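You operate a simulated robot arm through the tools that you are given. There is no shell and no other tool. Be economical: measure what you need, move in short steps, check, and stop when the job is done.

You are at the controls of a simulated robot arm. One attempt, no reset.

JOB
Call up order 62 on the number keys, set 2 prints and start it.
Fine: type the number, then enter; the up arrow adds prints.

The check looks at the end state, three seconds after you hand in, the way a careful person would. Anything else that was tipped, shoved, dropped, spilled or broken makes it a failure.

ROBOT AND FRAMES
A 6-joint arm with a fingered hand, on a carriage that runs on a rail from [-42, 1070] to [42, -1068] (x, y) and turns from -3.316 to 2.478 rad about z. Base frame: it is fixed where the carriage stands at the start and does not move with it; the origin is on the floor, on the carriage's upright axis, x ahead of it, y to its left, z up; the surface under the hand at the start is at about z = 740. Lengths are in mm, angles in rad, forces in N, time in s.
Its first joint turns from -2.897 to 2.897 rad. Places, roughly: down arrow key [900, -300, 800]; enter key [1000, -500, 800]; five key [1000, -500, 800]; nine key [1000, -500, 800]; seven key [1000, -400, 800]; six key [1000, -500, 800]; start key [800, -300, 800]; two key [1000, -500, 800]; up arrow key [900, -300, 800]. Payload 4 kg.
Tool frame: the origin (TCP) lies between the finger pads and is the grasp point; the fingertips stand 26 mm ahead of it; z points along the fingers, y is the line along which they close. Largest opening 132 mm; the body of the gripper starts 73 mm behind the TCP. The gripper is a hand of 4 fingers: y runs from the thumb to the fingers, the wrist lies at [0, 0, -239] in the tool frame, and closing takes about 1.5 s.
Orientation is that of the tool frame in the base frame, as a unit quaternion [x, y, z, w]. With the fingers straight down and closing along the base's y, the tool's x points along the base's -x, its y along +y and its z along -z.

CONTROLS
- The arm moves only by the tool send_rows. Its argument "deltas" is a list of rows, each an object of numbers (a shift or turn left out is 0, a gripper value left out holds the last): "x", "y", "z": the shift along the base's x, y, z in mm; "rx", "ry", "rz": the turn, a rotation vector about the base's x, y, z in rad. In form: [{"x": .., "y": .., "z": .., "rx": .., "ry": .., "rz": ..}, ...]. A call has 1 to 12 rows; each row is the pose to reach, as a shift and turn from the pose commanded when the call began. "claw" is the finger opening in mm, from 0 to 132, set as the call begins (left out, the last holds). Each row takes 0.2 s and may step no farther than 50 mm and 0.15 rad from the row before; otherwise, or with a gripper value out of range, the whole call is refused. Where a pose cannot be reached the arm comes as near as it can. A force on the tool above 40 N (or 10 N above the force at the start of the call, whichever is more), or a blocked arm, ends the call early, and 0.2 s more pass. Each finger travels about 45 mm/s and halts on what it meets, pressing with about 28 N; the grip force reading is that of the motor and also rises with nothing between the fingers. The clock runs only during rows and for 0.2 s after the last one: add rows that repeat a pose to give the fingers time. The reply holds the time, the measured pose of the TCP, the force on the tool along the base axes, the opening and the grip force, in the units named above and with some noise, with the torque about the TCP (base axes, N m) and any sound that the robot's microphone picked up, and new pictures: "views" is both (left out), scene, wrist or none.
- Cameras (640 x 400 px; columns grow to the right, rows downward): "scene" is now at [309.3, 124.5, 1277.1]; the picture's right is [-0.70, -0.71, 0.00], its down [-0.35, 0.34, -0.87] and it looks along [0.62, -0.61, -0.49] (base axes); focal length 273 px, centre (320, 200). "wrist" rides on the gripper at [68, 2, -97] in the tool frame; the picture's right is [-0.03, 1.00, 0.00], its down [-0.82, -0.02, -0.58] and it looks along [-0.58, -0.01, 0.82] (tool axes); focal length 270 px, centre (320, 200). There is no depth. A picture from a camera that has moved, and an enlarged one, comes with that camera's place and axes in the base frame and with its lens.
- slide_trunk(by): slides the trunk up (or, below 0, down) by that many mm; the arm and the scene camera ride with it, the base frame stays. It gives what a move gives, with no picture.
- drive_base(legs): drives the robot by 1 to 6 legs, each [ahead, left, turn to the left] in mm, mm and rad, along the robot's own axes; the way and the turn of a leg run together, so that a leg with both is an arc; at most 1500 mm and 3.142 rad a leg. The arm and the cameras ride along, it lands a little off, and it stops where it bumps. It keeps to its track: a leg is cut to what the track allows. It gives what a move gives, and a new picture of the scene camera.
- set_grasp(shape): the hand has 4 fingers and takes this shape, open, in about a second: jaw (thumb against the fingers, like two jaws); tri (thumb and two fingers); tip (a fingertip pinch); poke (one finger out to press); point (the index stretched); flat (the hand flat); cup (the hand cupped); fist (a fist). The gripper value then closes the fingers along that shape, each until it touches; the sizes above hold for jaw. It gives what a move gives, with no picture.
- aim_head(pan, tilt): turns the head with the scene camera to pan (to the left, within 2.496 rad either way) and tilt (down, from -0.506 to 1.204), counted from straight ahead of the robot. It gives what a move gives, and a new picture of the scene camera.
- close_up(camera, box): a new picture of the part [left, top, right, bottom] of that camera's present view, enlarged. No time passes.
- close_job(): hands the job in; it is judged then, once.

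Go step by step. Nothing tells you exact positions but the pictures and the camera data: compare them with the known pose of the tool, close in by small moves and look again before you grip or let go. The budget is 120 turns and 260 pictures, counting those below and the enlarged ones. Unless the task says otherwise, let go and move clear before handing in, and close with one line.

The tools are called by a JSON object that holds its "fn" and its "kwargs". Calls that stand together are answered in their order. send_rows: Moves the arm, as the interface text tells. Its arguments: {"type":"object","properties":{"deltas":{"type":"array","items":{"type":"object","properties":{"x":{"type":"number"},"y":{"type":"number"},"z":{"type":"number"},"rx":{"type":"number"},"ry":{"type":"number"},"rz":{"type":"number"}}}},"claw":{"type":"number"},"views":{"type":"string","enum":["both","scene","wrist","none"]}},"required":["deltas"]} The other tools are called the same way: slide_trunk (by) slides the trunk up or down; set_grasp (shape) gives the hand a shape; drive_base (legs) drives the base; aim_head (pan, tilt) turns the head that bears the scene camera; close_up (camera, box) takes an enlarged picture of a part of a camera's view; close_job () hands the job in.

At the start:

```text
clock: 0.0
eef_pos: [735.7, -138.9, 1042.3]
tool_rot: [0.0, 1.0, 0.0, 0.0]
ft_force: [-0.6, -0.9, 0.0]
torque: [0.02, -0.01, 0.02]
width: 131.9
grip_force: 0.0
shape: jaw
trunk travel left (down, up): [-275.0, 353.0]
robot x, y, heading: [-3.3, -2.0, -0.001]
head pan, tilt: [-0.78, 0.511]
```

scene: 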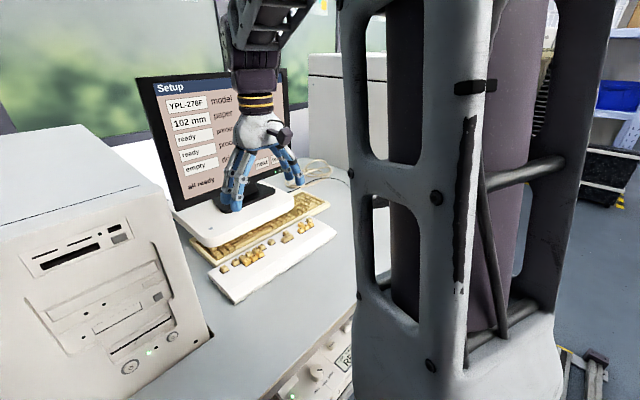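
wrist: 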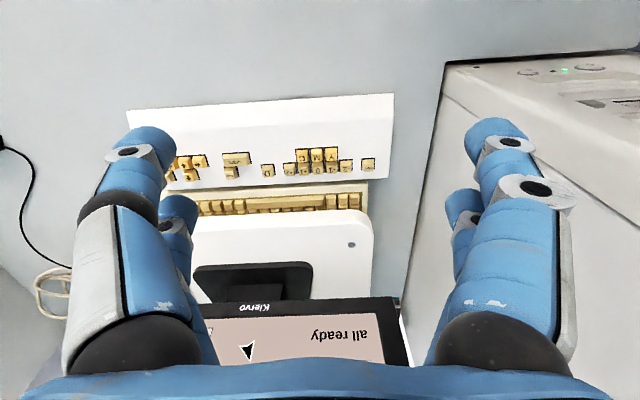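

I see a monitor with a Setup page, a keyboard on the desk and a robot column blocking the right side; the keys named lie further right (y about -300 to -500). I'll look around there first.

{"fn": "aim_head", "kwargs": {"pan": -0.45, "tilt": 0.6}}

{"fn": "close_up", "kwargs": {"camera": "wrist", "box": [120, 90, 400, 265]}}

```text
clock: 0.8
eef_pos: [736.3, -138.6, 1042.3]
tool_rot: [0.0, 1.0, -0.001, 0.0]
ft_force: [-1.1, 0.5, 0.1]
torque: [-0.01, -0.02, 0.01]
width: 132.0
grip_force: 0.1
shape: jaw
trunk travel left (down, up): [-275.0, 353.0]
robot x, y, heading: [-0.5, -0.7, 0.001]
head pan, tilt: [-0.45, 0.6]
camera scene: at [324.4, 149.8, 1269.2], right [-0.44, -0.9, 0.0], down [-0.51, 0.25, -0.83], along [0.74, -0.36, -0.56], focal length 273 px, centre (320, 200)
```

scene: 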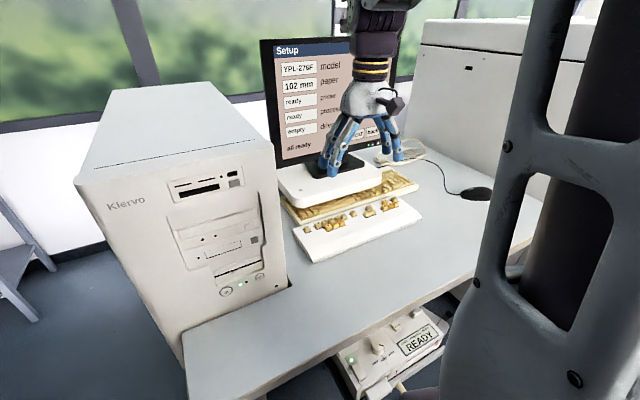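

```text
2.29 times, centred on (260, 178) of wrist
camera zoom: at [667.8, -138.3, 1140.3], right [0.03, 1.0, 0.0], down [0.82, -0.02, 0.58], along [0.58, -0.01, -0.82], focal length 618 px, centre (457, 251)
```

zoom: 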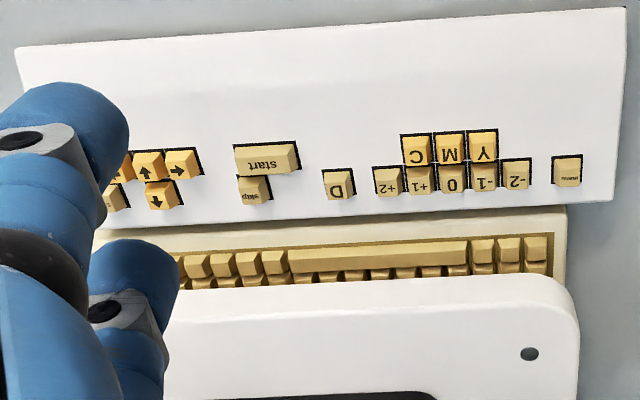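

The control panel with the order keys lies in front of the keyboard; the start key is near (850, -266). The number keys should be further right, so I slide the carriage that way and look.

{"fn": "drive_base", "kwargs": {"legs": [[0, -280, 0]]}}

{"fn": "set_grasp", "kwargs": {"shape": "poke"}}

{"fn": "send_rows", "kwargs": {"deltas": [{"z": 0}]}}

```text
clock: 2.8
eef_pos: [748.2, -415.3, 1042.3]
tool_rot: [-0.004, 1.0, 0.0, 0.0]
ft_force: [0.4, -0.1, 0.4]
torque: [0.0, 0.02, 0.01]
width: 132.0
grip_force: 0.1
shape: jaw
trunk travel left (down, up): [-275.0, 353.0]
robot x, y, heading: [12.6, -280.4, 0.004]
head pan, tilt: [-0.45, 0.6]
camera scene: at [334.5, -129.0, 1269.1], right [-0.43, -0.9, 0.0], down [-0.51, 0.24, -0.83], along [0.75, -0.35, -0.56], focal length 273 px, centre (320, 200)
```

scene: 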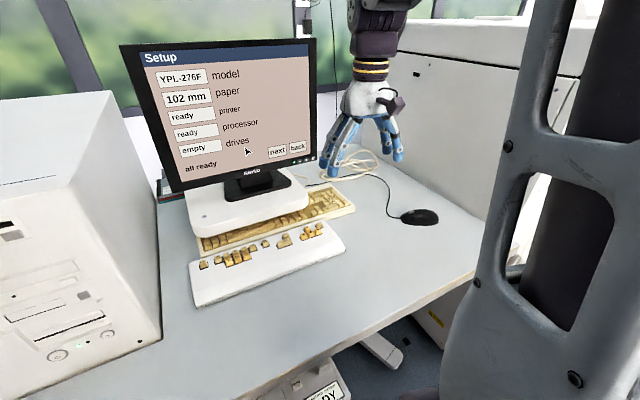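

```text
clock: 3.7
eef_pos: [747.6, -416.5, 1042.6]
tool_rot: [-0.004, 1.0, 0.0, -0.001]
ft_force: [-0.3, 0.7, 0.1]
torque: [0.01, 0.01, 0.0]
width: 0.0
grip_force: 0.1
shape: poke
trunk travel left (down, up): [-275.0, 353.0]
robot x, y, heading: [9.3, -279.3, 0.006]
head pan, tilt: [-0.45, 0.6]
```

```text
clock: 4.1
eef_pos: [748.0, -415.4, 1043.9]
tool_rot: [-0.004, 1.0, 0.0, 0.0]
ft_force: [-0.4, 0.6, -0.2]
torque: [0.01, 0.0, 0.03]
width: 0.0
grip_force: 0.1
shape: poke
trunk travel left (down, up): [-275.0, 353.0]
robot x, y, heading: [11.6, -279.8, 0.007]
head pan, tilt: [-0.45, 0.6]
camera scene: at [334.5, -129.0, 1269.1], right [-0.43, -0.9, 0.0], down [-0.51, 0.24, -0.83], along [0.75, -0.35, -0.56], focal length 273 px, centre (320, 200)
camera wrist: at [679.8, -415.0, 1140.3], right [0.02, 1.0, 0.0], down [0.82, -0.02, 0.58], along [0.58, -0.01, -0.82], focal length 270 px, centre (320, 200)
```

scene: 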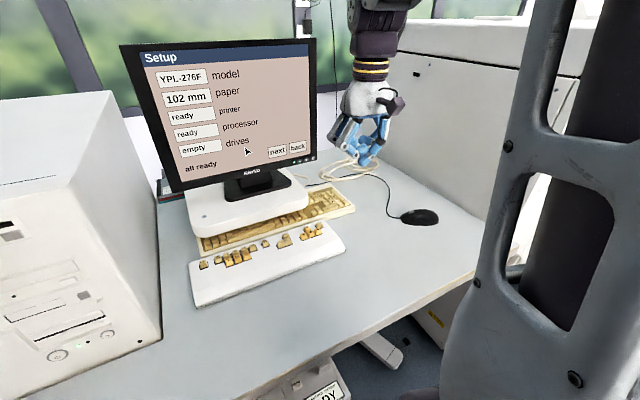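
wrist: 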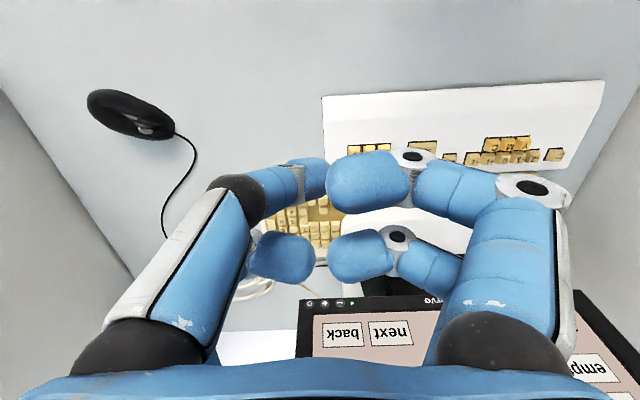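

Now the numpad of the keyboard appears under the hand. I look closer at the keys and the finger shape.

{"fn": "close_up", "kwargs": {"camera": "scene", "box": [180, 170, 370, 310]}}

{"fn": "close_up", "kwargs": {"camera": "scene", "box": [320, 70, 430, 180]}}

{"fn": "close_up", "kwargs": {"camera": "wrist", "box": [220, 80, 620, 330]}}

```text
2.86 times, centred on (275, 240) of scene
camera zoom: at [334.5, -129.0, 1269.1], right [-0.43, -0.9, 0.0], down [-0.51, 0.24, -0.83], along [0.75, -0.35, -0.56], focal length 779 px, centre (449, 86)
```

zoom: 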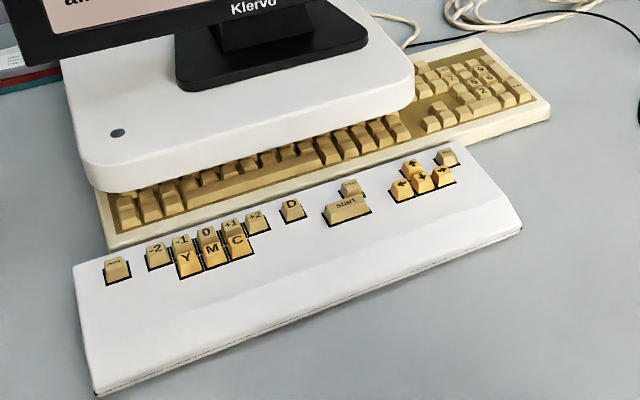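

```text
3.64 times, centred on (375, 125) of scene
camera zoom: at [334.5, -129.0, 1269.1], right [-0.43, -0.9, 0.0], down [-0.51, 0.24, -0.83], along [0.75, -0.35, -0.56], focal length 991 px, centre (120, 473)
```

zoom: 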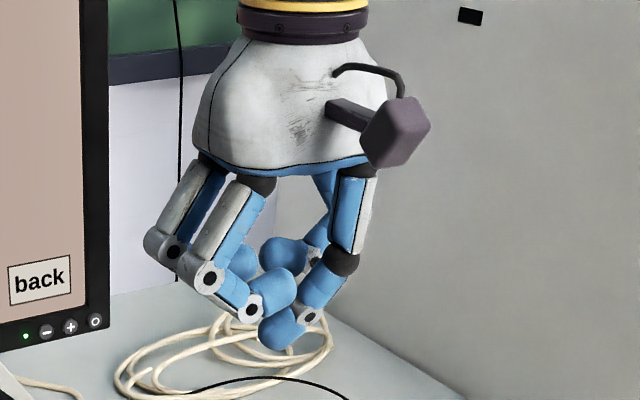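

```text
1.60 times, centred on (420, 205) of wrist
camera zoom: at [679.8, -415.0, 1140.3], right [0.02, 1.0, 0.0], down [0.82, -0.02, 0.58], along [0.58, -0.01, -0.82], focal length 432 px, centre (160, 192)
```

zoom: 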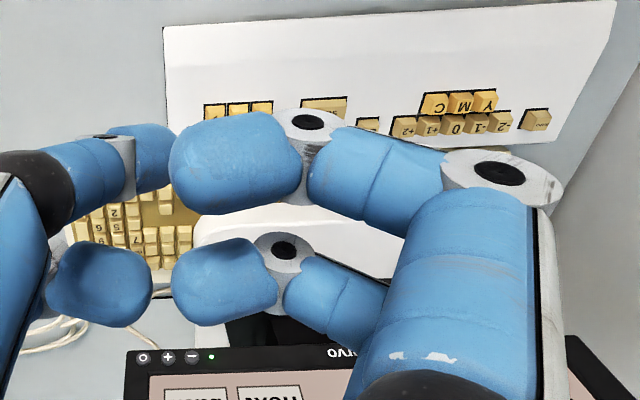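

The poke shape looks curled without a clear finger out; let me try "point" and compare.

{"fn": "set_grasp", "kwargs": {"shape": "point"}}

{"fn": "send_rows", "kwargs": {"deltas": [{"z": 0}]}}

{"fn": "close_up", "kwargs": {"camera": "scene", "box": [320, 70, 430, 180]}}

```text
clock: 5.0
eef_pos: [749.0, -417.0, 1042.0]
tool_rot: [-0.003, 1.0, 0.0, -0.001]
ft_force: [0.0, 0.0, -0.4]
torque: [0.0, 0.02, 0.04]
width: 0.3
grip_force: 0.0
shape: point
trunk travel left (down, up): [-275.0, 353.0]
robot x, y, heading: [10.1, -281.0, 0.009]
head pan, tilt: [-0.45, 0.6]
```

```text
clock: 5.4
eef_pos: [748.0, -415.6, 1042.6]
tool_rot: [-0.004, 1.0, 0.0, 0.001]
ft_force: [-0.3, 0.6, 0.2]
torque: [0.01, -0.02, 0.0]
width: 0.1
grip_force: 0.0
shape: point
trunk travel left (down, up): [-275.0, 353.0]
robot x, y, heading: [10.4, -280.2, 0.01]
head pan, tilt: [-0.45, 0.6]
camera scene: at [334.5, -129.0, 1269.1], right [-0.43, -0.9, 0.0], down [-0.51, 0.24, -0.83], along [0.75, -0.35, -0.56], focal length 273 px, centre (320, 200)
camera wrist: at [679.7, -415.0, 1140.3], right [0.02, 1.0, 0.0], down [0.82, -0.02, 0.58], along [0.58, -0.01, -0.82], focal length 270 px, centre (320, 200)
```

scene: 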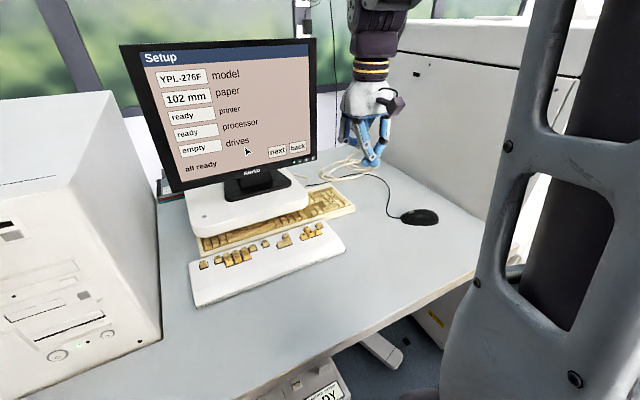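
wrist: 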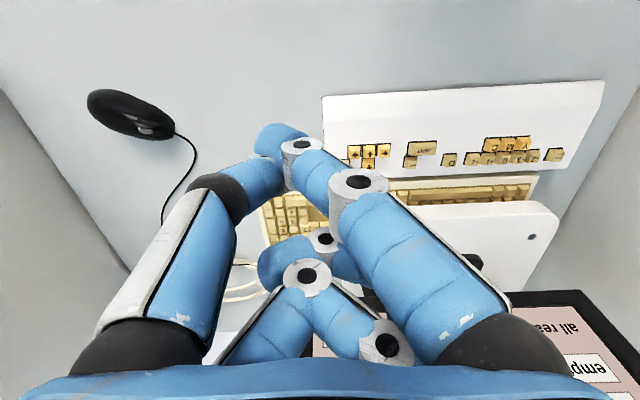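

```text
3.64 times, centred on (375, 125) of scene
camera zoom: at [334.5, -129.0, 1269.1], right [-0.43, -0.9, 0.0], down [-0.51, 0.24, -0.83], along [0.75, -0.35, -0.56], focal length 991 px, centre (120, 473)
```

zoom: 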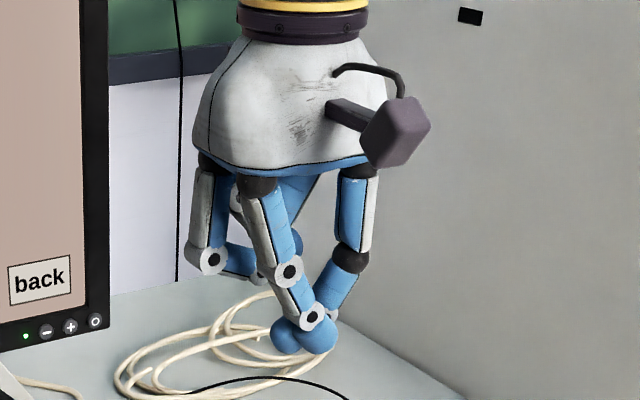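

In "point" the index meets the thumb. Let me see what opening does to it.

{"fn": "send_rows", "kwargs": {"deltas": [{"z": 0}, {"z": 0}, {"z": 0}, {"z": 0}, {"z": 0}, {"z": 0}, {"z": 0}, {"z": 0}], "claw": 132}}

{"fn": "close_up", "kwargs": {"camera": "scene", "box": [320, 70, 430, 180]}}

```text
clock: 7.2
eef_pos: [746.8, -416.3, 1042.3]
tool_rot: [-0.003, 1.0, 0.0, 0.0]
ft_force: [0.0, 0.3, 0.3]
torque: [-0.03, -0.04, -0.01]
width: 0.0
grip_force: 0.0
shape: point
trunk travel left (down, up): [-275.0, 353.0]
robot x, y, heading: [12.6, -279.2, 0.009]
head pan, tilt: [-0.45, 0.6]
camera scene: at [334.5, -129.0, 1269.1], right [-0.43, -0.9, 0.0], down [-0.51, 0.24, -0.83], along [0.75, -0.35, -0.56], focal length 273 px, centre (320, 200)
camera wrist: at [679.8, -415.0, 1140.3], right [0.02, 1.0, 0.0], down [0.82, -0.02, 0.58], along [0.58, -0.01, -0.82], focal length 270 px, centre (320, 200)
```

scene: 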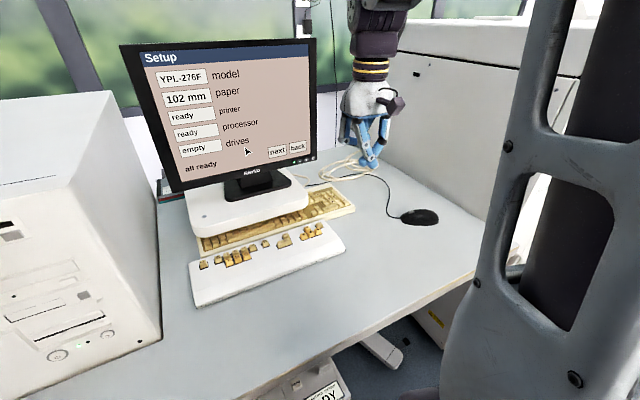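
wrist: 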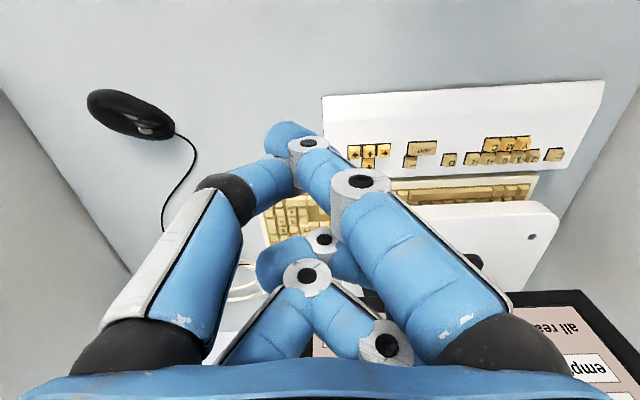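

```text
3.64 times, centred on (375, 125) of scene
camera zoom: at [334.5, -129.0, 1269.1], right [-0.43, -0.9, 0.0], down [-0.51, 0.24, -0.83], along [0.75, -0.35, -0.56], focal length 991 px, centre (120, 473)
```

zoom: 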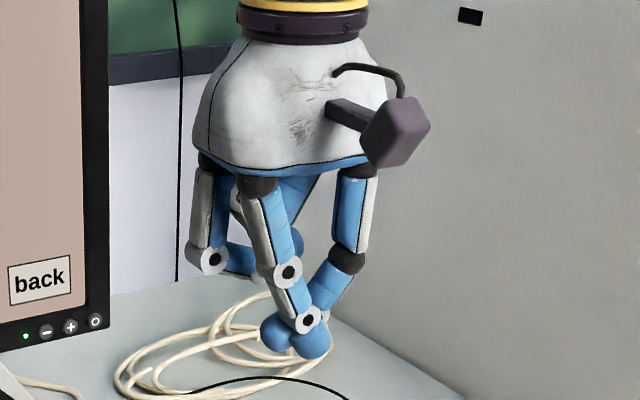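

Point now has the index lowest, with the thumb just above. I check poke with the gripper value at 132 for comparison.

{"fn": "set_grasp", "kwargs": {"shape": "poke"}}

{"fn": "send_rows", "kwargs": {"deltas": [{"z": 0}, {"z": 0}, {"z": 0}, {"z": 0}, {"z": 0}, {"z": 0}, {"z": 0}, {"z": 0}], "claw": 0, "views": "wrist"}}

{"fn": "close_up", "kwargs": {"camera": "scene", "box": [320, 70, 430, 180]}}

```text
clock: 8.1
eef_pos: [746.9, -416.0, 1042.6]
tool_rot: [-0.005, 1.0, 0.0, 0.0]
ft_force: [0.1, -0.1, 0.9]
torque: [0.01, 0.05, 0.02]
width: 0.0
grip_force: 0.2
shape: poke
trunk travel left (down, up): [-275.0, 353.0]
robot x, y, heading: [10.4, -283.9, 0.006]
head pan, tilt: [-0.45, 0.6]
```

```text
clock: 9.9
eef_pos: [748.4, -415.9, 1042.6]
tool_rot: [-0.004, 1.0, 0.0, 0.0]
ft_force: [0.0, 0.3, 0.6]
torque: [0.02, -0.04, 0.01]
width: 0.0
grip_force: 28.2
shape: jaw
trunk travel left (down, up): [-275.0, 353.0]
robot x, y, heading: [9.3, -280.4, 0.012]
head pan, tilt: [-0.45, 0.6]
camera wrist: at [679.7, -415.0, 1140.3], right [0.02, 1.0, 0.0], down [0.82, -0.02, 0.58], along [0.58, -0.01, -0.82], focal length 270 px, centre (320, 200)
```

wrist: 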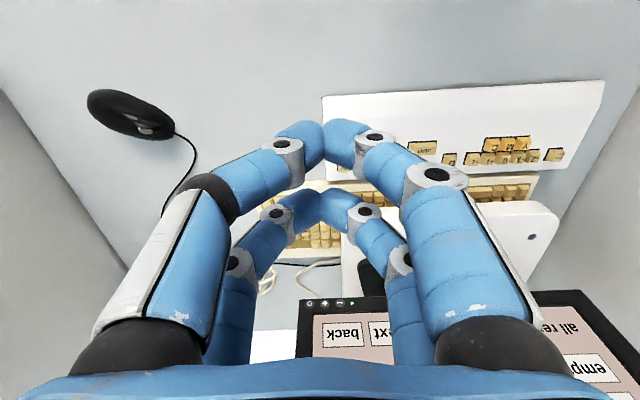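

```text
3.64 times, centred on (375, 125) of scene
camera zoom: at [334.5, -129.0, 1269.1], right [-0.43, -0.9, 0.0], down [-0.51, 0.24, -0.83], along [0.75, -0.35, -0.56], focal length 991 px, centre (120, 473)
```

zoom: 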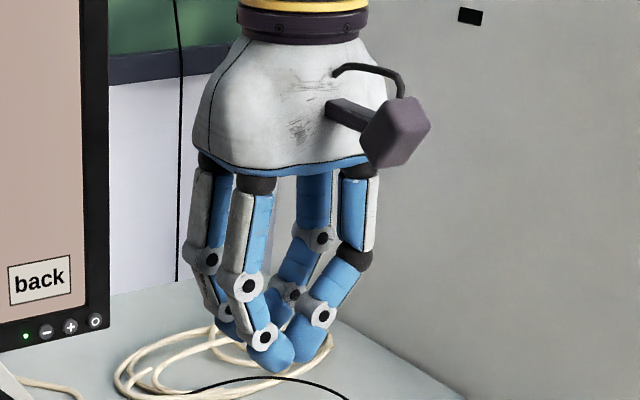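

Claw 0 simply reverts to a jaw closing. I set poke again and wait with no gripper value.

{"fn": "set_grasp", "kwargs": {"shape": "poke"}}

{"fn": "send_rows", "kwargs": {"deltas": [{"z": 0}, {"z": 0}, {"z": 0}, {"z": 0}, {"z": 0}, {"z": 0}, {"z": 0}, {"z": 0}], "views": "wrist"}}

{"fn": "close_up", "kwargs": {"camera": "scene", "box": [320, 70, 430, 180]}}

```text
clock: 10.8
eef_pos: [747.7, -416.7, 1042.8]
tool_rot: [-0.003, 1.0, 0.0, 0.0]
ft_force: [-0.5, -0.7, 0.1]
torque: [0.03, 0.01, 0.01]
width: 0.3
grip_force: 0.1
shape: poke
trunk travel left (down, up): [-275.0, 353.0]
robot x, y, heading: [10.7, -281.5, 0.009]
head pan, tilt: [-0.45, 0.6]
```

```text
clock: 12.6
eef_pos: [748.2, -415.1, 1042.6]
tool_rot: [-0.004, 1.0, 0.0, 0.0]
ft_force: [0.4, 0.2, 0.2]
torque: [0.02, 0.01, 0.03]
width: 0.2
grip_force: 0.1
shape: poke
trunk travel left (down, up): [-275.0, 353.0]
robot x, y, heading: [14.1, -284.2, 0.008]
head pan, tilt: [-0.45, 0.6]
camera wrist: at [679.8, -415.0, 1140.3], right [0.02, 1.0, 0.0], down [0.82, -0.02, 0.58], along [0.58, -0.01, -0.82], focal length 270 px, centre (320, 200)
```

wrist: 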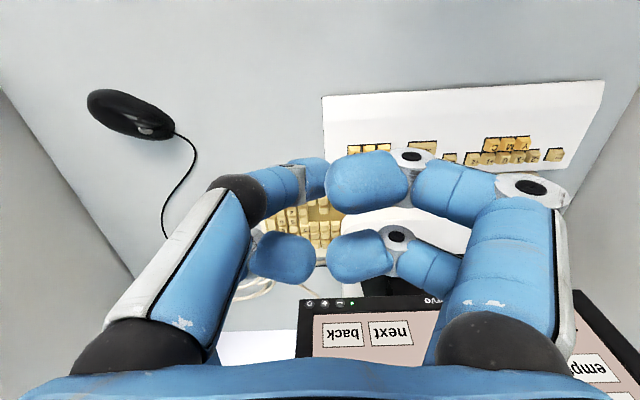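

```text
3.64 times, centred on (375, 125) of scene
camera zoom: at [334.5, -129.0, 1269.1], right [-0.43, -0.9, 0.0], down [-0.51, 0.24, -0.83], along [0.75, -0.35, -0.56], focal length 991 px, centre (120, 473)
```

zoom: 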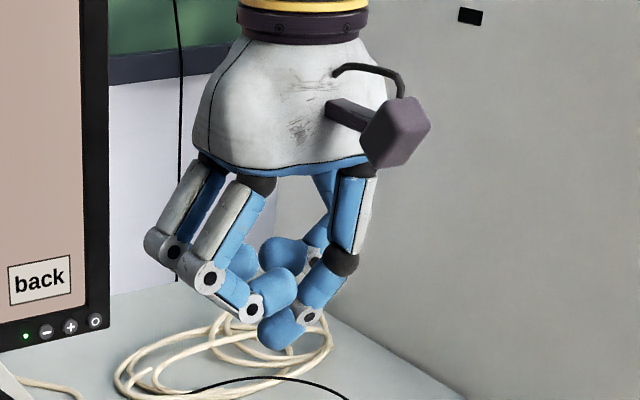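

Poke is oblique; "point" with 132 gives a cleaner, lower index tip, so I'll use that. Meanwhile close-ups of the numpad and of the arrow/start keys to measure them.

{"fn": "close_up", "kwargs": {"camera": "scene", "box": [296, 180, 352, 215]}}

{"fn": "close_up", "kwargs": {"camera": "scene", "box": [265, 212, 337, 257]}}

{"fn": "set_grasp", "kwargs": {"shape": "point"}}

{"fn": "send_rows", "kwargs": {"deltas": [{"z": 0}, {"z": 0}, {"z": 0}, {"z": 0}, {"z": 0}, {"z": 0}, {"z": 0}, {"z": 0}], "claw": 132, "views": "none"}}

{"fn": "close_up", "kwargs": {"camera": "wrist", "box": [160, 90, 480, 290]}}

{"fn": "close_up", "kwargs": {"camera": "scene", "box": [340, 105, 420, 185]}}

```text
11.43 times, centred on (324, 198) of scene
camera zoom: at [334.5, -129.0, 1269.1], right [-0.43, -0.9, 0.0], down [-0.51, 0.24, -0.83], along [0.75, -0.35, -0.56], focal length 3115 px, centre (274, 229)
```

zoom: 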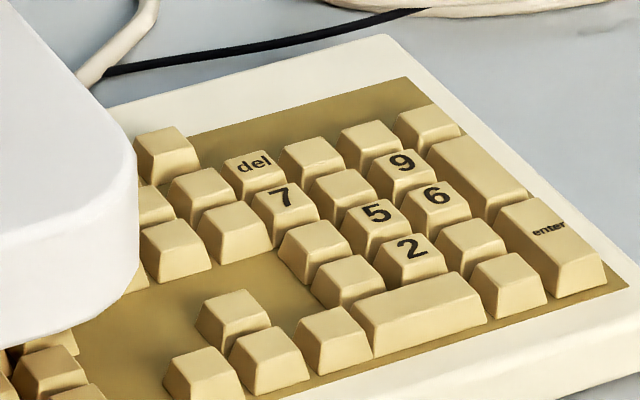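

```text
8.89 times, centred on (301, 234) of scene
camera zoom: at [334.5, -129.0, 1269.1], right [-0.43, -0.9, 0.0], down [-0.51, 0.24, -0.83], along [0.75, -0.35, -0.56], focal length 2423 px, centre (489, -107)
```

zoom: 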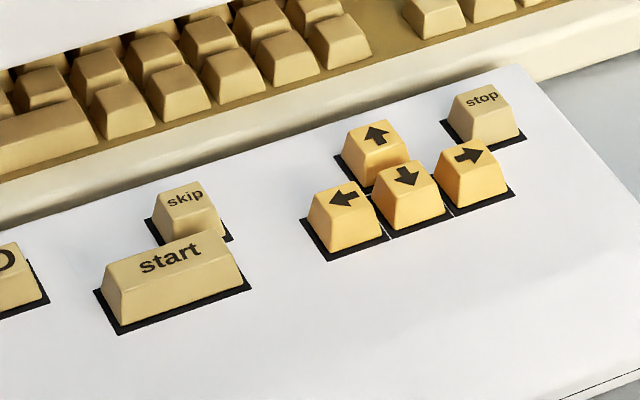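

```text
clock: 13.5
eef_pos: [747.2, -416.2, 1042.8]
tool_rot: [-0.003, 1.0, 0.001, 0.0]
ft_force: [1.2, -0.6, 1.1]
torque: [0.0, -0.02, 0.0]
width: 0.2
grip_force: 0.0
shape: point
trunk travel left (down, up): [-275.0, 353.0]
robot x, y, heading: [14.6, -277.2, 0.003]
head pan, tilt: [-0.45, 0.6]
```

```text
clock: 15.3
eef_pos: [747.9, -414.4, 1042.8]
tool_rot: [-0.003, 1.0, 0.001, 0.0]
ft_force: [-0.7, 0.3, 0.8]
torque: [0.01, -0.02, -0.01]
width: 0.0
grip_force: 0.0
shape: point
trunk travel left (down, up): [-275.0, 353.0]
robot x, y, heading: [11.7, -283.5, 0.007]
head pan, tilt: [-0.45, 0.6]
```

```text
2.00 times, centred on (320, 190) of wrist
camera zoom: at [679.8, -415.0, 1140.3], right [0.02, 1.0, 0.0], down [0.82, -0.02, 0.58], along [0.58, -0.01, -0.82], focal length 541 px, centre (320, 220)
```

zoom: 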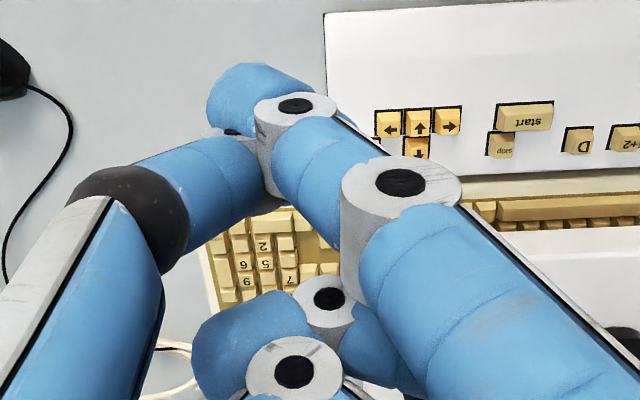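

```text
5.00 times, centred on (380, 145) of scene
camera zoom: at [334.5, -129.0, 1269.1], right [-0.43, -0.9, 0.0], down [-0.51, 0.24, -0.83], along [0.75, -0.35, -0.56], focal length 1363 px, centre (20, 475)
```

zoom: 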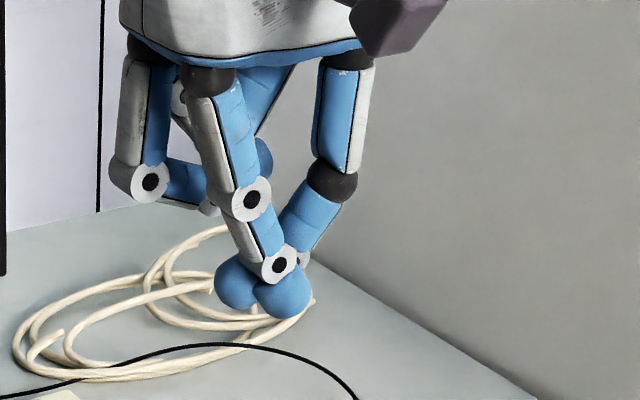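

Five key triangulates to about (980, -468, 777), and the index tip sits about (-20, -16, -26) from the TCP. I'll drive the carriage further right for reach, then tilt the tool outward while staying high.

{"fn": "drive_base", "kwargs": {"legs": [[0, -130, 0]]}}

{"fn": "send_rows", "kwargs": {"deltas": [{"x": 30, "y": 15, "ry": -0.1, "rx": 0.1}, {"x": 70, "y": 30, "ry": -0.2, "rx": 0.2}, {"x": 110, "y": 45, "ry": -0.25, "rx": 0.2, "z": -30}, {"x": 150, "y": 60, "ry": -0.25, "rx": 0.2, "z": -60}]}}

```text
clock: 16.6
eef_pos: [753.2, -543.8, 1044.8]
tool_rot: [-0.004, 1.0, 0.0, 0.0]
ft_force: [-0.6, -0.4, -0.9]
torque: [0.0, 0.03, 0.0]
width: 0.0
grip_force: 0.1
shape: point
trunk travel left (down, up): [-275.0, 353.0]
robot x, y, heading: [17.1, -411.0, 0.01]
head pan, tilt: [-0.45, 0.6]
camera scene: at [339.2, -258.2, 1269.1], right [-0.43, -0.9, 0.0], down [-0.51, 0.24, -0.83], along [0.75, -0.35, -0.56], focal length 273 px, centre (320, 200)
```

scene: 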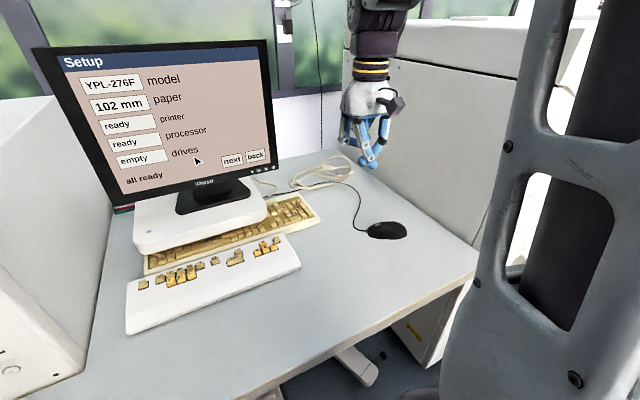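

```text
refused: row 3 steps farther than a row can; nothing moved
```

Rows were too long; I'll do shorter ones, ending with the index tip roughly 110 mm above the six key.

{"fn": "send_rows", "kwargs": {"deltas": [{"x": 30, "y": 10, "ry": -0.1, "rx": 0.1}, {"x": 65, "y": 20, "z": -15, "ry": -0.2, "rx": 0.2}, {"x": 100, "y": 30, "z": -30, "ry": -0.25, "rx": 0.2}, {"x": 135, "y": 40, "z": -50, "ry": -0.25, "rx": 0.2}, {"x": 170, "y": 50, "z": -75, "ry": -0.25, "rx": 0.2}, {"x": 205, "y": 60, "z": -100, "ry": -0.25, "rx": 0.2}, {"x": 240, "y": 68, "z": -120, "ry": -0.25, "rx": 0.2}, {"x": 240, "y": 68, "z": -120, "ry": -0.25, "rx": 0.2}]}}

{"fn": "close_up", "kwargs": {"camera": "scene", "box": [200, 130, 340, 230]}}

{"fn": "close_up", "kwargs": {"camera": "wrist", "box": [160, 60, 480, 260]}}

```text
clock: 18.4
eef_pos: [993.3, -477.2, 918.8]
tool_rot: [-0.004, 0.987, 0.1, 0.125]
ft_force: [0.4, 0.0, -0.6]
torque: [-0.03, 0.03, 0.01]
width: 0.0
grip_force: 0.0
shape: point
trunk travel left (down, up): [-275.0, 353.0]
robot x, y, heading: [15.7, -413.1, 0.008]
head pan, tilt: [-0.45, 0.6]
camera scene: at [339.2, -258.2, 1269.2], right [-0.43, -0.9, 0.0], down [-0.51, 0.24, -0.83], along [0.75, -0.35, -0.56], focal length 273 px, centre (320, 200)
camera wrist: at [904.5, -493.8, 996.2], right [-0.01, 0.98, 0.2], down [0.65, -0.15, 0.75], along [0.76, 0.14, -0.63], focal length 270 px, centre (320, 200)
```

scene: 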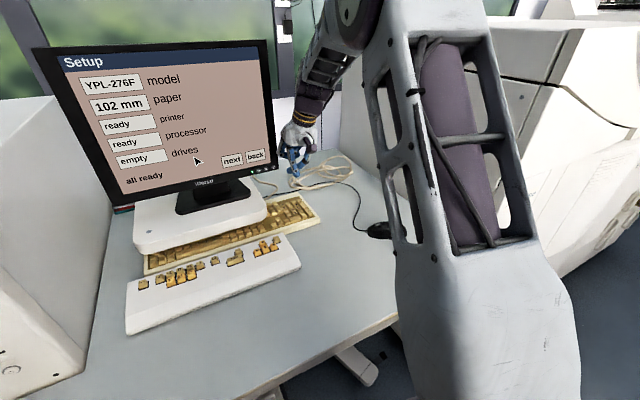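
wrist: 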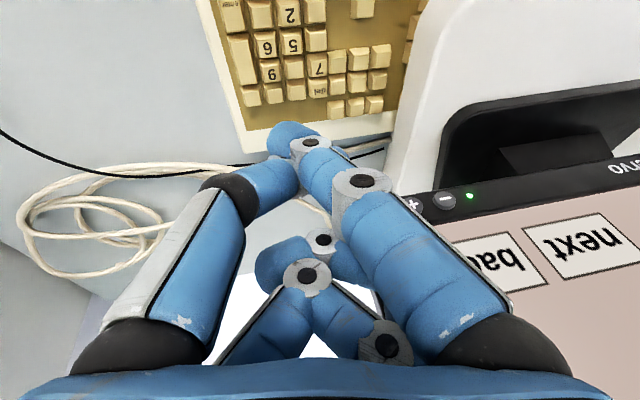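

```text
4.00 times, centred on (270, 180) of scene
camera zoom: at [339.2, -258.2, 1269.2], right [-0.43, -0.9, 0.0], down [-0.51, 0.24, -0.83], along [0.75, -0.35, -0.56], focal length 1090 px, centre (520, 280)
```

zoom: 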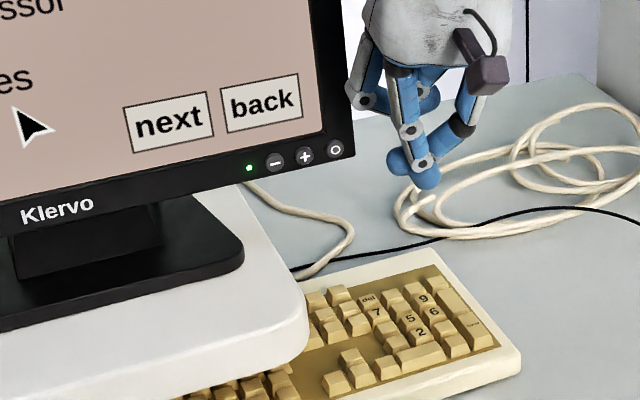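

```text
2.00 times, centred on (320, 160) of wrist
camera zoom: at [904.5, -493.8, 996.2], right [-0.01, 0.98, 0.2], down [0.65, -0.15, 0.75], along [0.76, 0.14, -0.63], focal length 541 px, centre (320, 280)
```

zoom: 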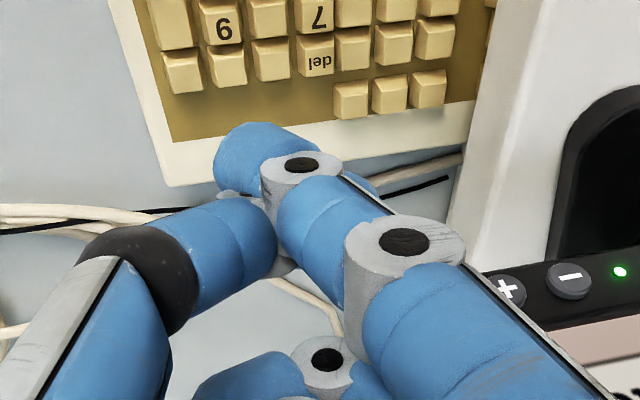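

The predicted tip projection matches the picture within a few pixels. I descend so the tip is about 20 mm over the six key and check.

{"fn": "send_rows", "kwargs": {"deltas": [{"z": -30}, {"z": -60}, {"z": -82}, {"z": -82}], "views": "wrist"}}

{"fn": "close_up", "kwargs": {"camera": "scene", "box": [264, 150, 344, 230]}}

{"fn": "close_up", "kwargs": {"camera": "wrist", "box": [200, 60, 400, 185]}}

```text
clock: 19.4
eef_pos: [994.0, -476.1, 839.7]
tool_rot: [-0.005, 0.987, 0.099, 0.125]
ft_force: [-0.2, 0.7, -0.2]
torque: [0.01, 0.0, 0.01]
width: 0.0
grip_force: 0.1
shape: point
trunk travel left (down, up): [-275.0, 353.0]
robot x, y, heading: [15.7, -411.3, 0.008]
head pan, tilt: [-0.45, 0.6]
camera wrist: at [904.5, -492.3, 916.7], right [-0.01, 0.98, 0.2], down [0.65, -0.15, 0.75], along [0.76, 0.14, -0.63], focal length 270 px, centre (320, 200)
```

wrist: 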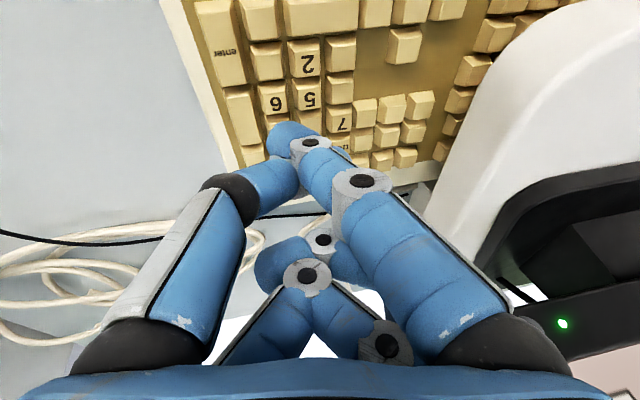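

```text
5.00 times, centred on (304, 190) of scene
camera zoom: at [339.2, -258.2, 1269.2], right [-0.43, -0.9, 0.0], down [-0.51, 0.24, -0.83], along [0.75, -0.35, -0.56], focal length 1363 px, centre (400, 250)
```

zoom: 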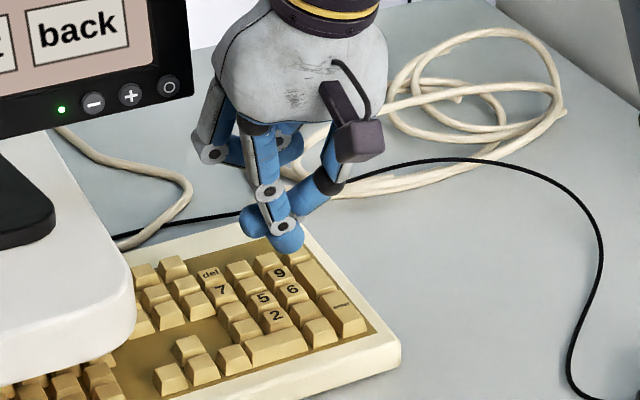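

```text
3.20 times, centred on (300, 122) of wrist
camera zoom: at [904.5, -492.3, 916.7], right [-0.01, 0.98, 0.2], down [0.65, -0.15, 0.75], along [0.76, 0.14, -0.63], focal length 865 px, centre (384, 448)
```

zoom: 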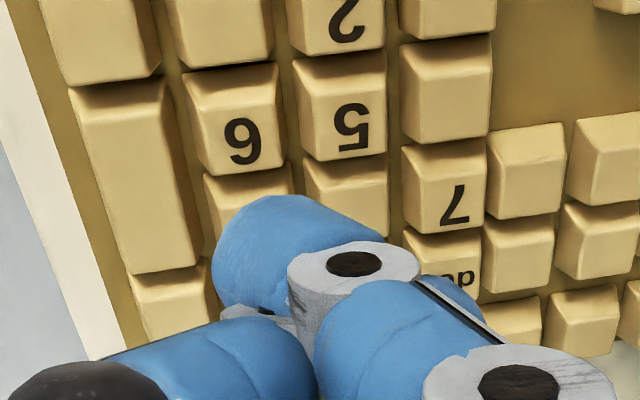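

The tip is above the six key. I lower in small steps watching force and sound.

{"fn": "send_rows", "kwargs": {"deltas": [{"z": -15}, {"z": -22}, {"z": -22}], "views": "none"}}

{"fn": "close_up", "kwargs": {"camera": "scene", "box": [280, 190, 320, 215]}}

{"fn": "close_up", "kwargs": {"camera": "wrist", "box": [200, 60, 400, 185]}}

```text
clock: 20.2
eef_pos: [993.8, -475.6, 819.9]
tool_rot: [-0.005, 0.987, 0.099, 0.124]
ft_force: [0.7, 0.5, 0.0]
torque: [0.01, 0.0, 0.02]
width: 0.0
grip_force: 0.0
shape: point
trunk travel left (down, up): [-275.0, 353.0]
robot x, y, heading: [16.5, -411.3, 0.007]
head pan, tilt: [-0.45, 0.6]
```

```text
16.00 times, centred on (300, 202) of scene
camera zoom: at [339.2, -258.2, 1269.2], right [-0.43, -0.9, 0.0], down [-0.51, 0.24, -0.83], along [0.75, -0.35, -0.56], focal length 4361 px, centre (640, 160)
```

zoom: 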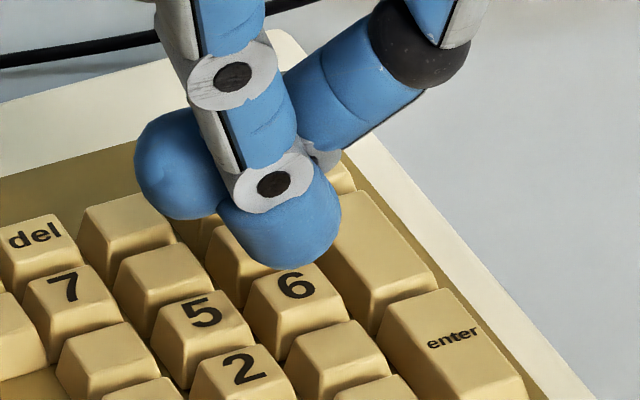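

```text
3.20 times, centred on (300, 122) of wrist
camera zoom: at [903.4, -492.3, 895.5], right [-0.01, 0.98, 0.2], down [0.65, -0.15, 0.75], along [0.76, 0.14, -0.63], focal length 865 px, centre (384, 448)
```

zoom: 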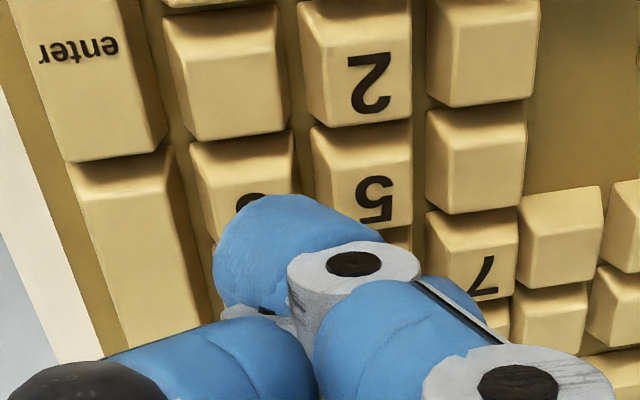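

The tip hovers just above six. I'll lower 5 mm more and recheck alignment.

{"fn": "send_rows", "kwargs": {"deltas": [{"z": -5}, {"z": -5}], "views": "none"}}

{"fn": "close_up", "kwargs": {"camera": "scene", "box": [280, 190, 320, 215]}}

```text
clock: 20.8
eef_pos: [993.0, -476.7, 814.7]
tool_rot: [-0.006, 0.987, 0.1, 0.124]
ft_force: [0.3, 0.0, 0.6]
torque: [-0.03, 0.03, -0.02]
width: 0.0
grip_force: 0.0
shape: point
trunk travel left (down, up): [-275.0, 353.0]
robot x, y, heading: [15.2, -409.4, 0.005]
head pan, tilt: [-0.45, 0.6]
```

```text
16.00 times, centred on (300, 202) of scene
camera zoom: at [339.2, -258.2, 1269.2], right [-0.43, -0.9, 0.0], down [-0.51, 0.24, -0.83], along [0.75, -0.35, -0.56], focal length 4361 px, centre (640, 160)
```

zoom: 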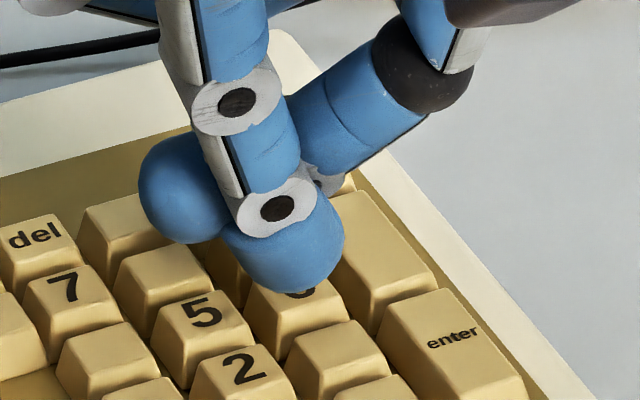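

Tip will land slightly toward the near-left edge, so I shift +4 x, -3 y and press gradually.

{"fn": "send_rows", "kwargs": {"deltas": [{"x": 4, "y": -3, "z": 0}, {"x": 4, "y": -3, "z": -3}, {"x": 4, "y": -3, "z": -5}], "views": "none"}}

{"fn": "close_up", "kwargs": {"camera": "scene", "box": [280, 190, 320, 215]}}

{"fn": "close_up", "kwargs": {"camera": "scene", "box": [30, 30, 290, 200]}}

```text
clock: 21.6
eef_pos: [996.2, -479.0, 807.9]
tool_rot: [-0.004, 0.987, 0.1, 0.124]
ft_force: [0.4, -0.4, 0.2]
torque: [-0.01, 0.0, -0.02]
width: 0.2
grip_force: 0.1
shape: point
trunk travel left (down, up): [-275.0, 353.0]
robot x, y, heading: [15.3, -411.2, 0.009]
head pan, tilt: [-0.45, 0.6]
```

```text
16.00 times, centred on (300, 202) of scene
camera zoom: at [339.2, -258.2, 1269.2], right [-0.43, -0.9, 0.0], down [-0.51, 0.24, -0.83], along [0.75, -0.35, -0.56], focal length 4361 px, centre (640, 160)
```

zoom: 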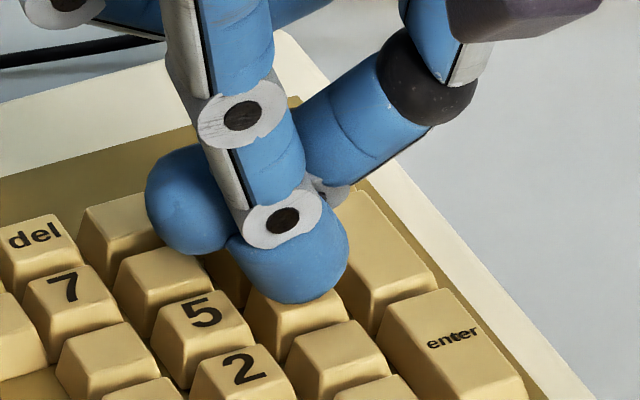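

```text
2.35 times, centred on (160, 115) of scene
camera zoom: at [339.2, -258.2, 1269.2], right [-0.43, -0.9, 0.0], down [-0.51, 0.24, -0.83], along [0.75, -0.35, -0.56], focal length 641 px, centre (696, 400)
```

zoom: 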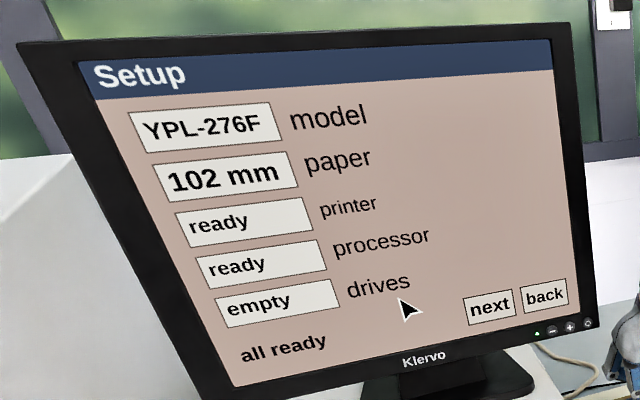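

No force yet; I continue down in 2 mm steps.

{"fn": "send_rows", "kwargs": {"deltas": [{"z": -2}, {"z": -4}, {"z": -4}], "views": "none"}}

{"fn": "close_up", "kwargs": {"camera": "scene", "box": [280, 190, 320, 215]}}

```text
clock: 22.4
eef_pos: [996.1, -479.1, 804.8]
tool_rot: [-0.004, 0.987, 0.099, 0.126]
ft_force: [1.0, 0.7, 2.5]
torque: [0.01, 0.02, -0.01]
width: 0.0
grip_force: 0.1
shape: point
trunk travel left (down, up): [-275.0, 353.0]
robot x, y, heading: [13.5, -407.3, 0.007]
head pan, tilt: [-0.45, 0.6]
heard: click
```

```text
16.00 times, centred on (300, 202) of scene
camera zoom: at [339.1, -258.2, 1269.2], right [-0.43, -0.9, 0.0], down [-0.51, 0.24, -0.83], along [0.75, -0.35, -0.56], focal length 4361 px, centre (640, 160)
```

zoom: 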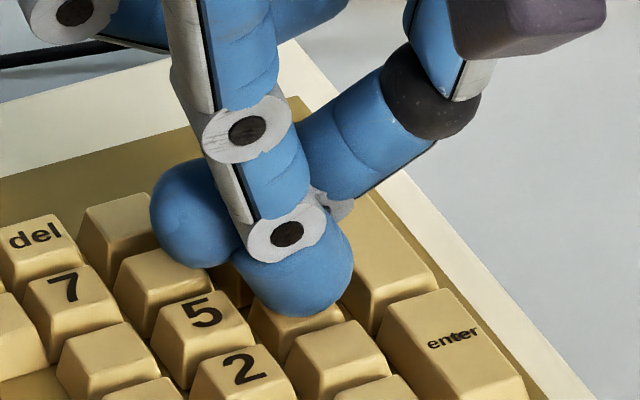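

A click was heard with the key down. I lift and check the screen.

{"fn": "send_rows", "kwargs": {"deltas": [{"z": 15}, {"z": 22}, {"z": 22}], "views": "none"}}

{"fn": "close_up", "kwargs": {"camera": "scene", "box": [30, 30, 350, 230]}}

```text
clock: 23.2
eef_pos: [995.8, -479.9, 825.5]
tool_rot: [-0.005, 0.987, 0.099, 0.125]
ft_force: [-0.2, -0.3, -0.2]
torque: [-0.02, 0.05, 0.0]
width: 0.0
grip_force: 0.1
shape: point
trunk travel left (down, up): [-275.0, 353.0]
robot x, y, heading: [13.2, -410.7, 0.005]
head pan, tilt: [-0.45, 0.6]
```

```text
2.00 times, centred on (190, 130) of scene
camera zoom: at [339.2, -258.2, 1269.1], right [-0.43, -0.9, 0.0], down [-0.51, 0.24, -0.83], along [0.75, -0.35, -0.56], focal length 545 px, centre (580, 340)
```

zoom: 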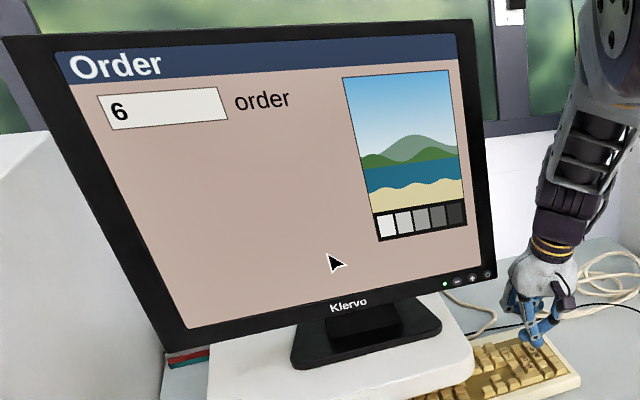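

Order shows "6". Now to the two key, about (-19, +19.5) from six.

{"fn": "send_rows", "kwargs": {"deltas": [{"x": -19, "y": 19.5, "z": 0}, {"x": -19, "y": 19.5, "z": -10}, {"x": -19, "y": 19.5, "z": -14}, {"x": -19, "y": 19.5, "z": -14}], "views": "none"}}

{"fn": "close_up", "kwargs": {"camera": "scene", "box": [280, 190, 320, 215]}}

{"fn": "close_up", "kwargs": {"camera": "wrist", "box": [200, 60, 400, 185]}}

```text
clock: 24.2
eef_pos: [978.9, -460.4, 812.8]
tool_rot: [-0.005, 0.987, 0.099, 0.124]
ft_force: [0.2, 0.2, 0.7]
torque: [-0.01, -0.01, 0.0]
width: 0.0
grip_force: 0.0
shape: point
trunk travel left (down, up): [-275.0, 353.0]
robot x, y, heading: [15.9, -412.2, 0.012]
head pan, tilt: [-0.45, 0.6]
```

```text
16.00 times, centred on (300, 202) of scene
camera zoom: at [339.2, -258.2, 1269.2], right [-0.43, -0.9, 0.0], down [-0.51, 0.24, -0.83], along [0.75, -0.35, -0.56], focal length 4361 px, centre (640, 160)
```

zoom: 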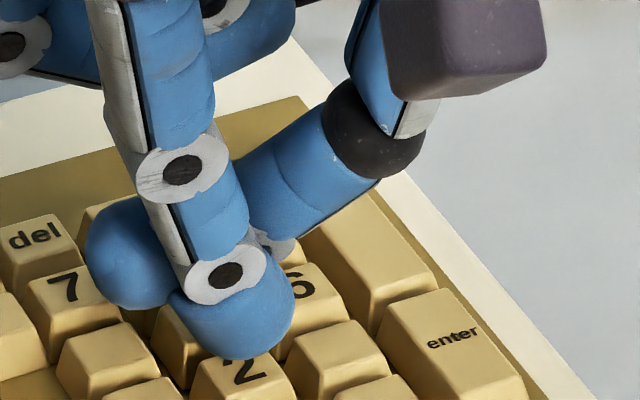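

```text
3.20 times, centred on (300, 122) of wrist
camera zoom: at [889.2, -477.1, 888.7], right [-0.01, 0.98, 0.2], down [0.65, -0.15, 0.75], along [0.76, 0.14, -0.63], focal length 865 px, centre (384, 448)
```

zoom: 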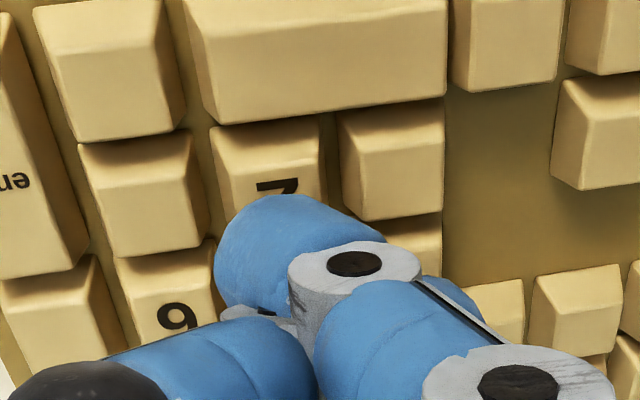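

Well placed; a 2 mm shift back in x and press.

{"fn": "send_rows", "kwargs": {"deltas": [{"x": -2, "y": 0, "z": -3}, {"x": -2, "z": -5}, {"x": -2, "z": -7}, {"x": -2, "z": -9}, {"x": -2, "z": -9}], "views": "none"}}

{"fn": "close_up", "kwargs": {"camera": "scene", "box": [30, 30, 350, 230]}}

```text
clock: 25.4
eef_pos: [975.9, -460.1, 803.9]
tool_rot: [-0.005, 0.987, 0.1, 0.126]
ft_force: [1.1, 0.0, 7.3]
torque: [-0.06, 0.11, -0.01]
width: 0.1
grip_force: 0.0
shape: point
trunk travel left (down, up): [-275.0, 353.0]
robot x, y, heading: [14.0, -412.0, 0.008]
head pan, tilt: [-0.45, 0.6]
heard: click
```

```text
2.00 times, centred on (190, 130) of scene
camera zoom: at [338.9, -258.2, 1269.3], right [-0.43, -0.9, 0.0], down [-0.51, 0.24, -0.83], along [0.75, -0.35, -0.56], focal length 545 px, centre (580, 340)
```

zoom: 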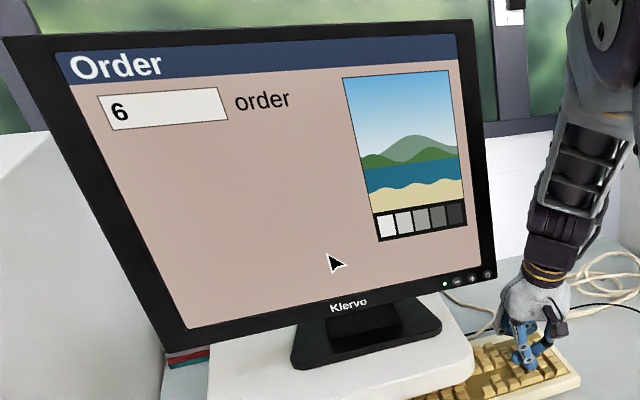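

Click heard; I lift and check whether "62" registers on release.

{"fn": "send_rows", "kwargs": {"deltas": [{"z": 12}, {"z": 20}, {"z": 20}], "views": "none"}}

{"fn": "close_up", "kwargs": {"camera": "scene", "box": [30, 30, 350, 230]}}

```text
clock: 26.2
eef_pos: [974.2, -458.9, 823.5]
tool_rot: [-0.004, 0.987, 0.1, 0.124]
ft_force: [0.5, -0.2, -0.6]
torque: [-0.03, -0.01, -0.04]
width: 0.0
grip_force: 0.1
shape: point
trunk travel left (down, up): [-275.0, 353.0]
robot x, y, heading: [15.6, -412.6, 0.009]
head pan, tilt: [-0.45, 0.6]
```

```text
2.00 times, centred on (190, 130) of scene
camera zoom: at [339.2, -258.2, 1269.1], right [-0.43, -0.9, 0.0], down [-0.51, 0.24, -0.83], along [0.75, -0.35, -0.56], focal length 545 px, centre (580, 340)
```

zoom: 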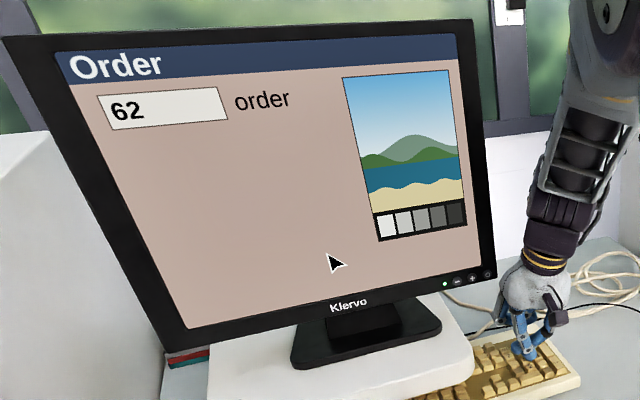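

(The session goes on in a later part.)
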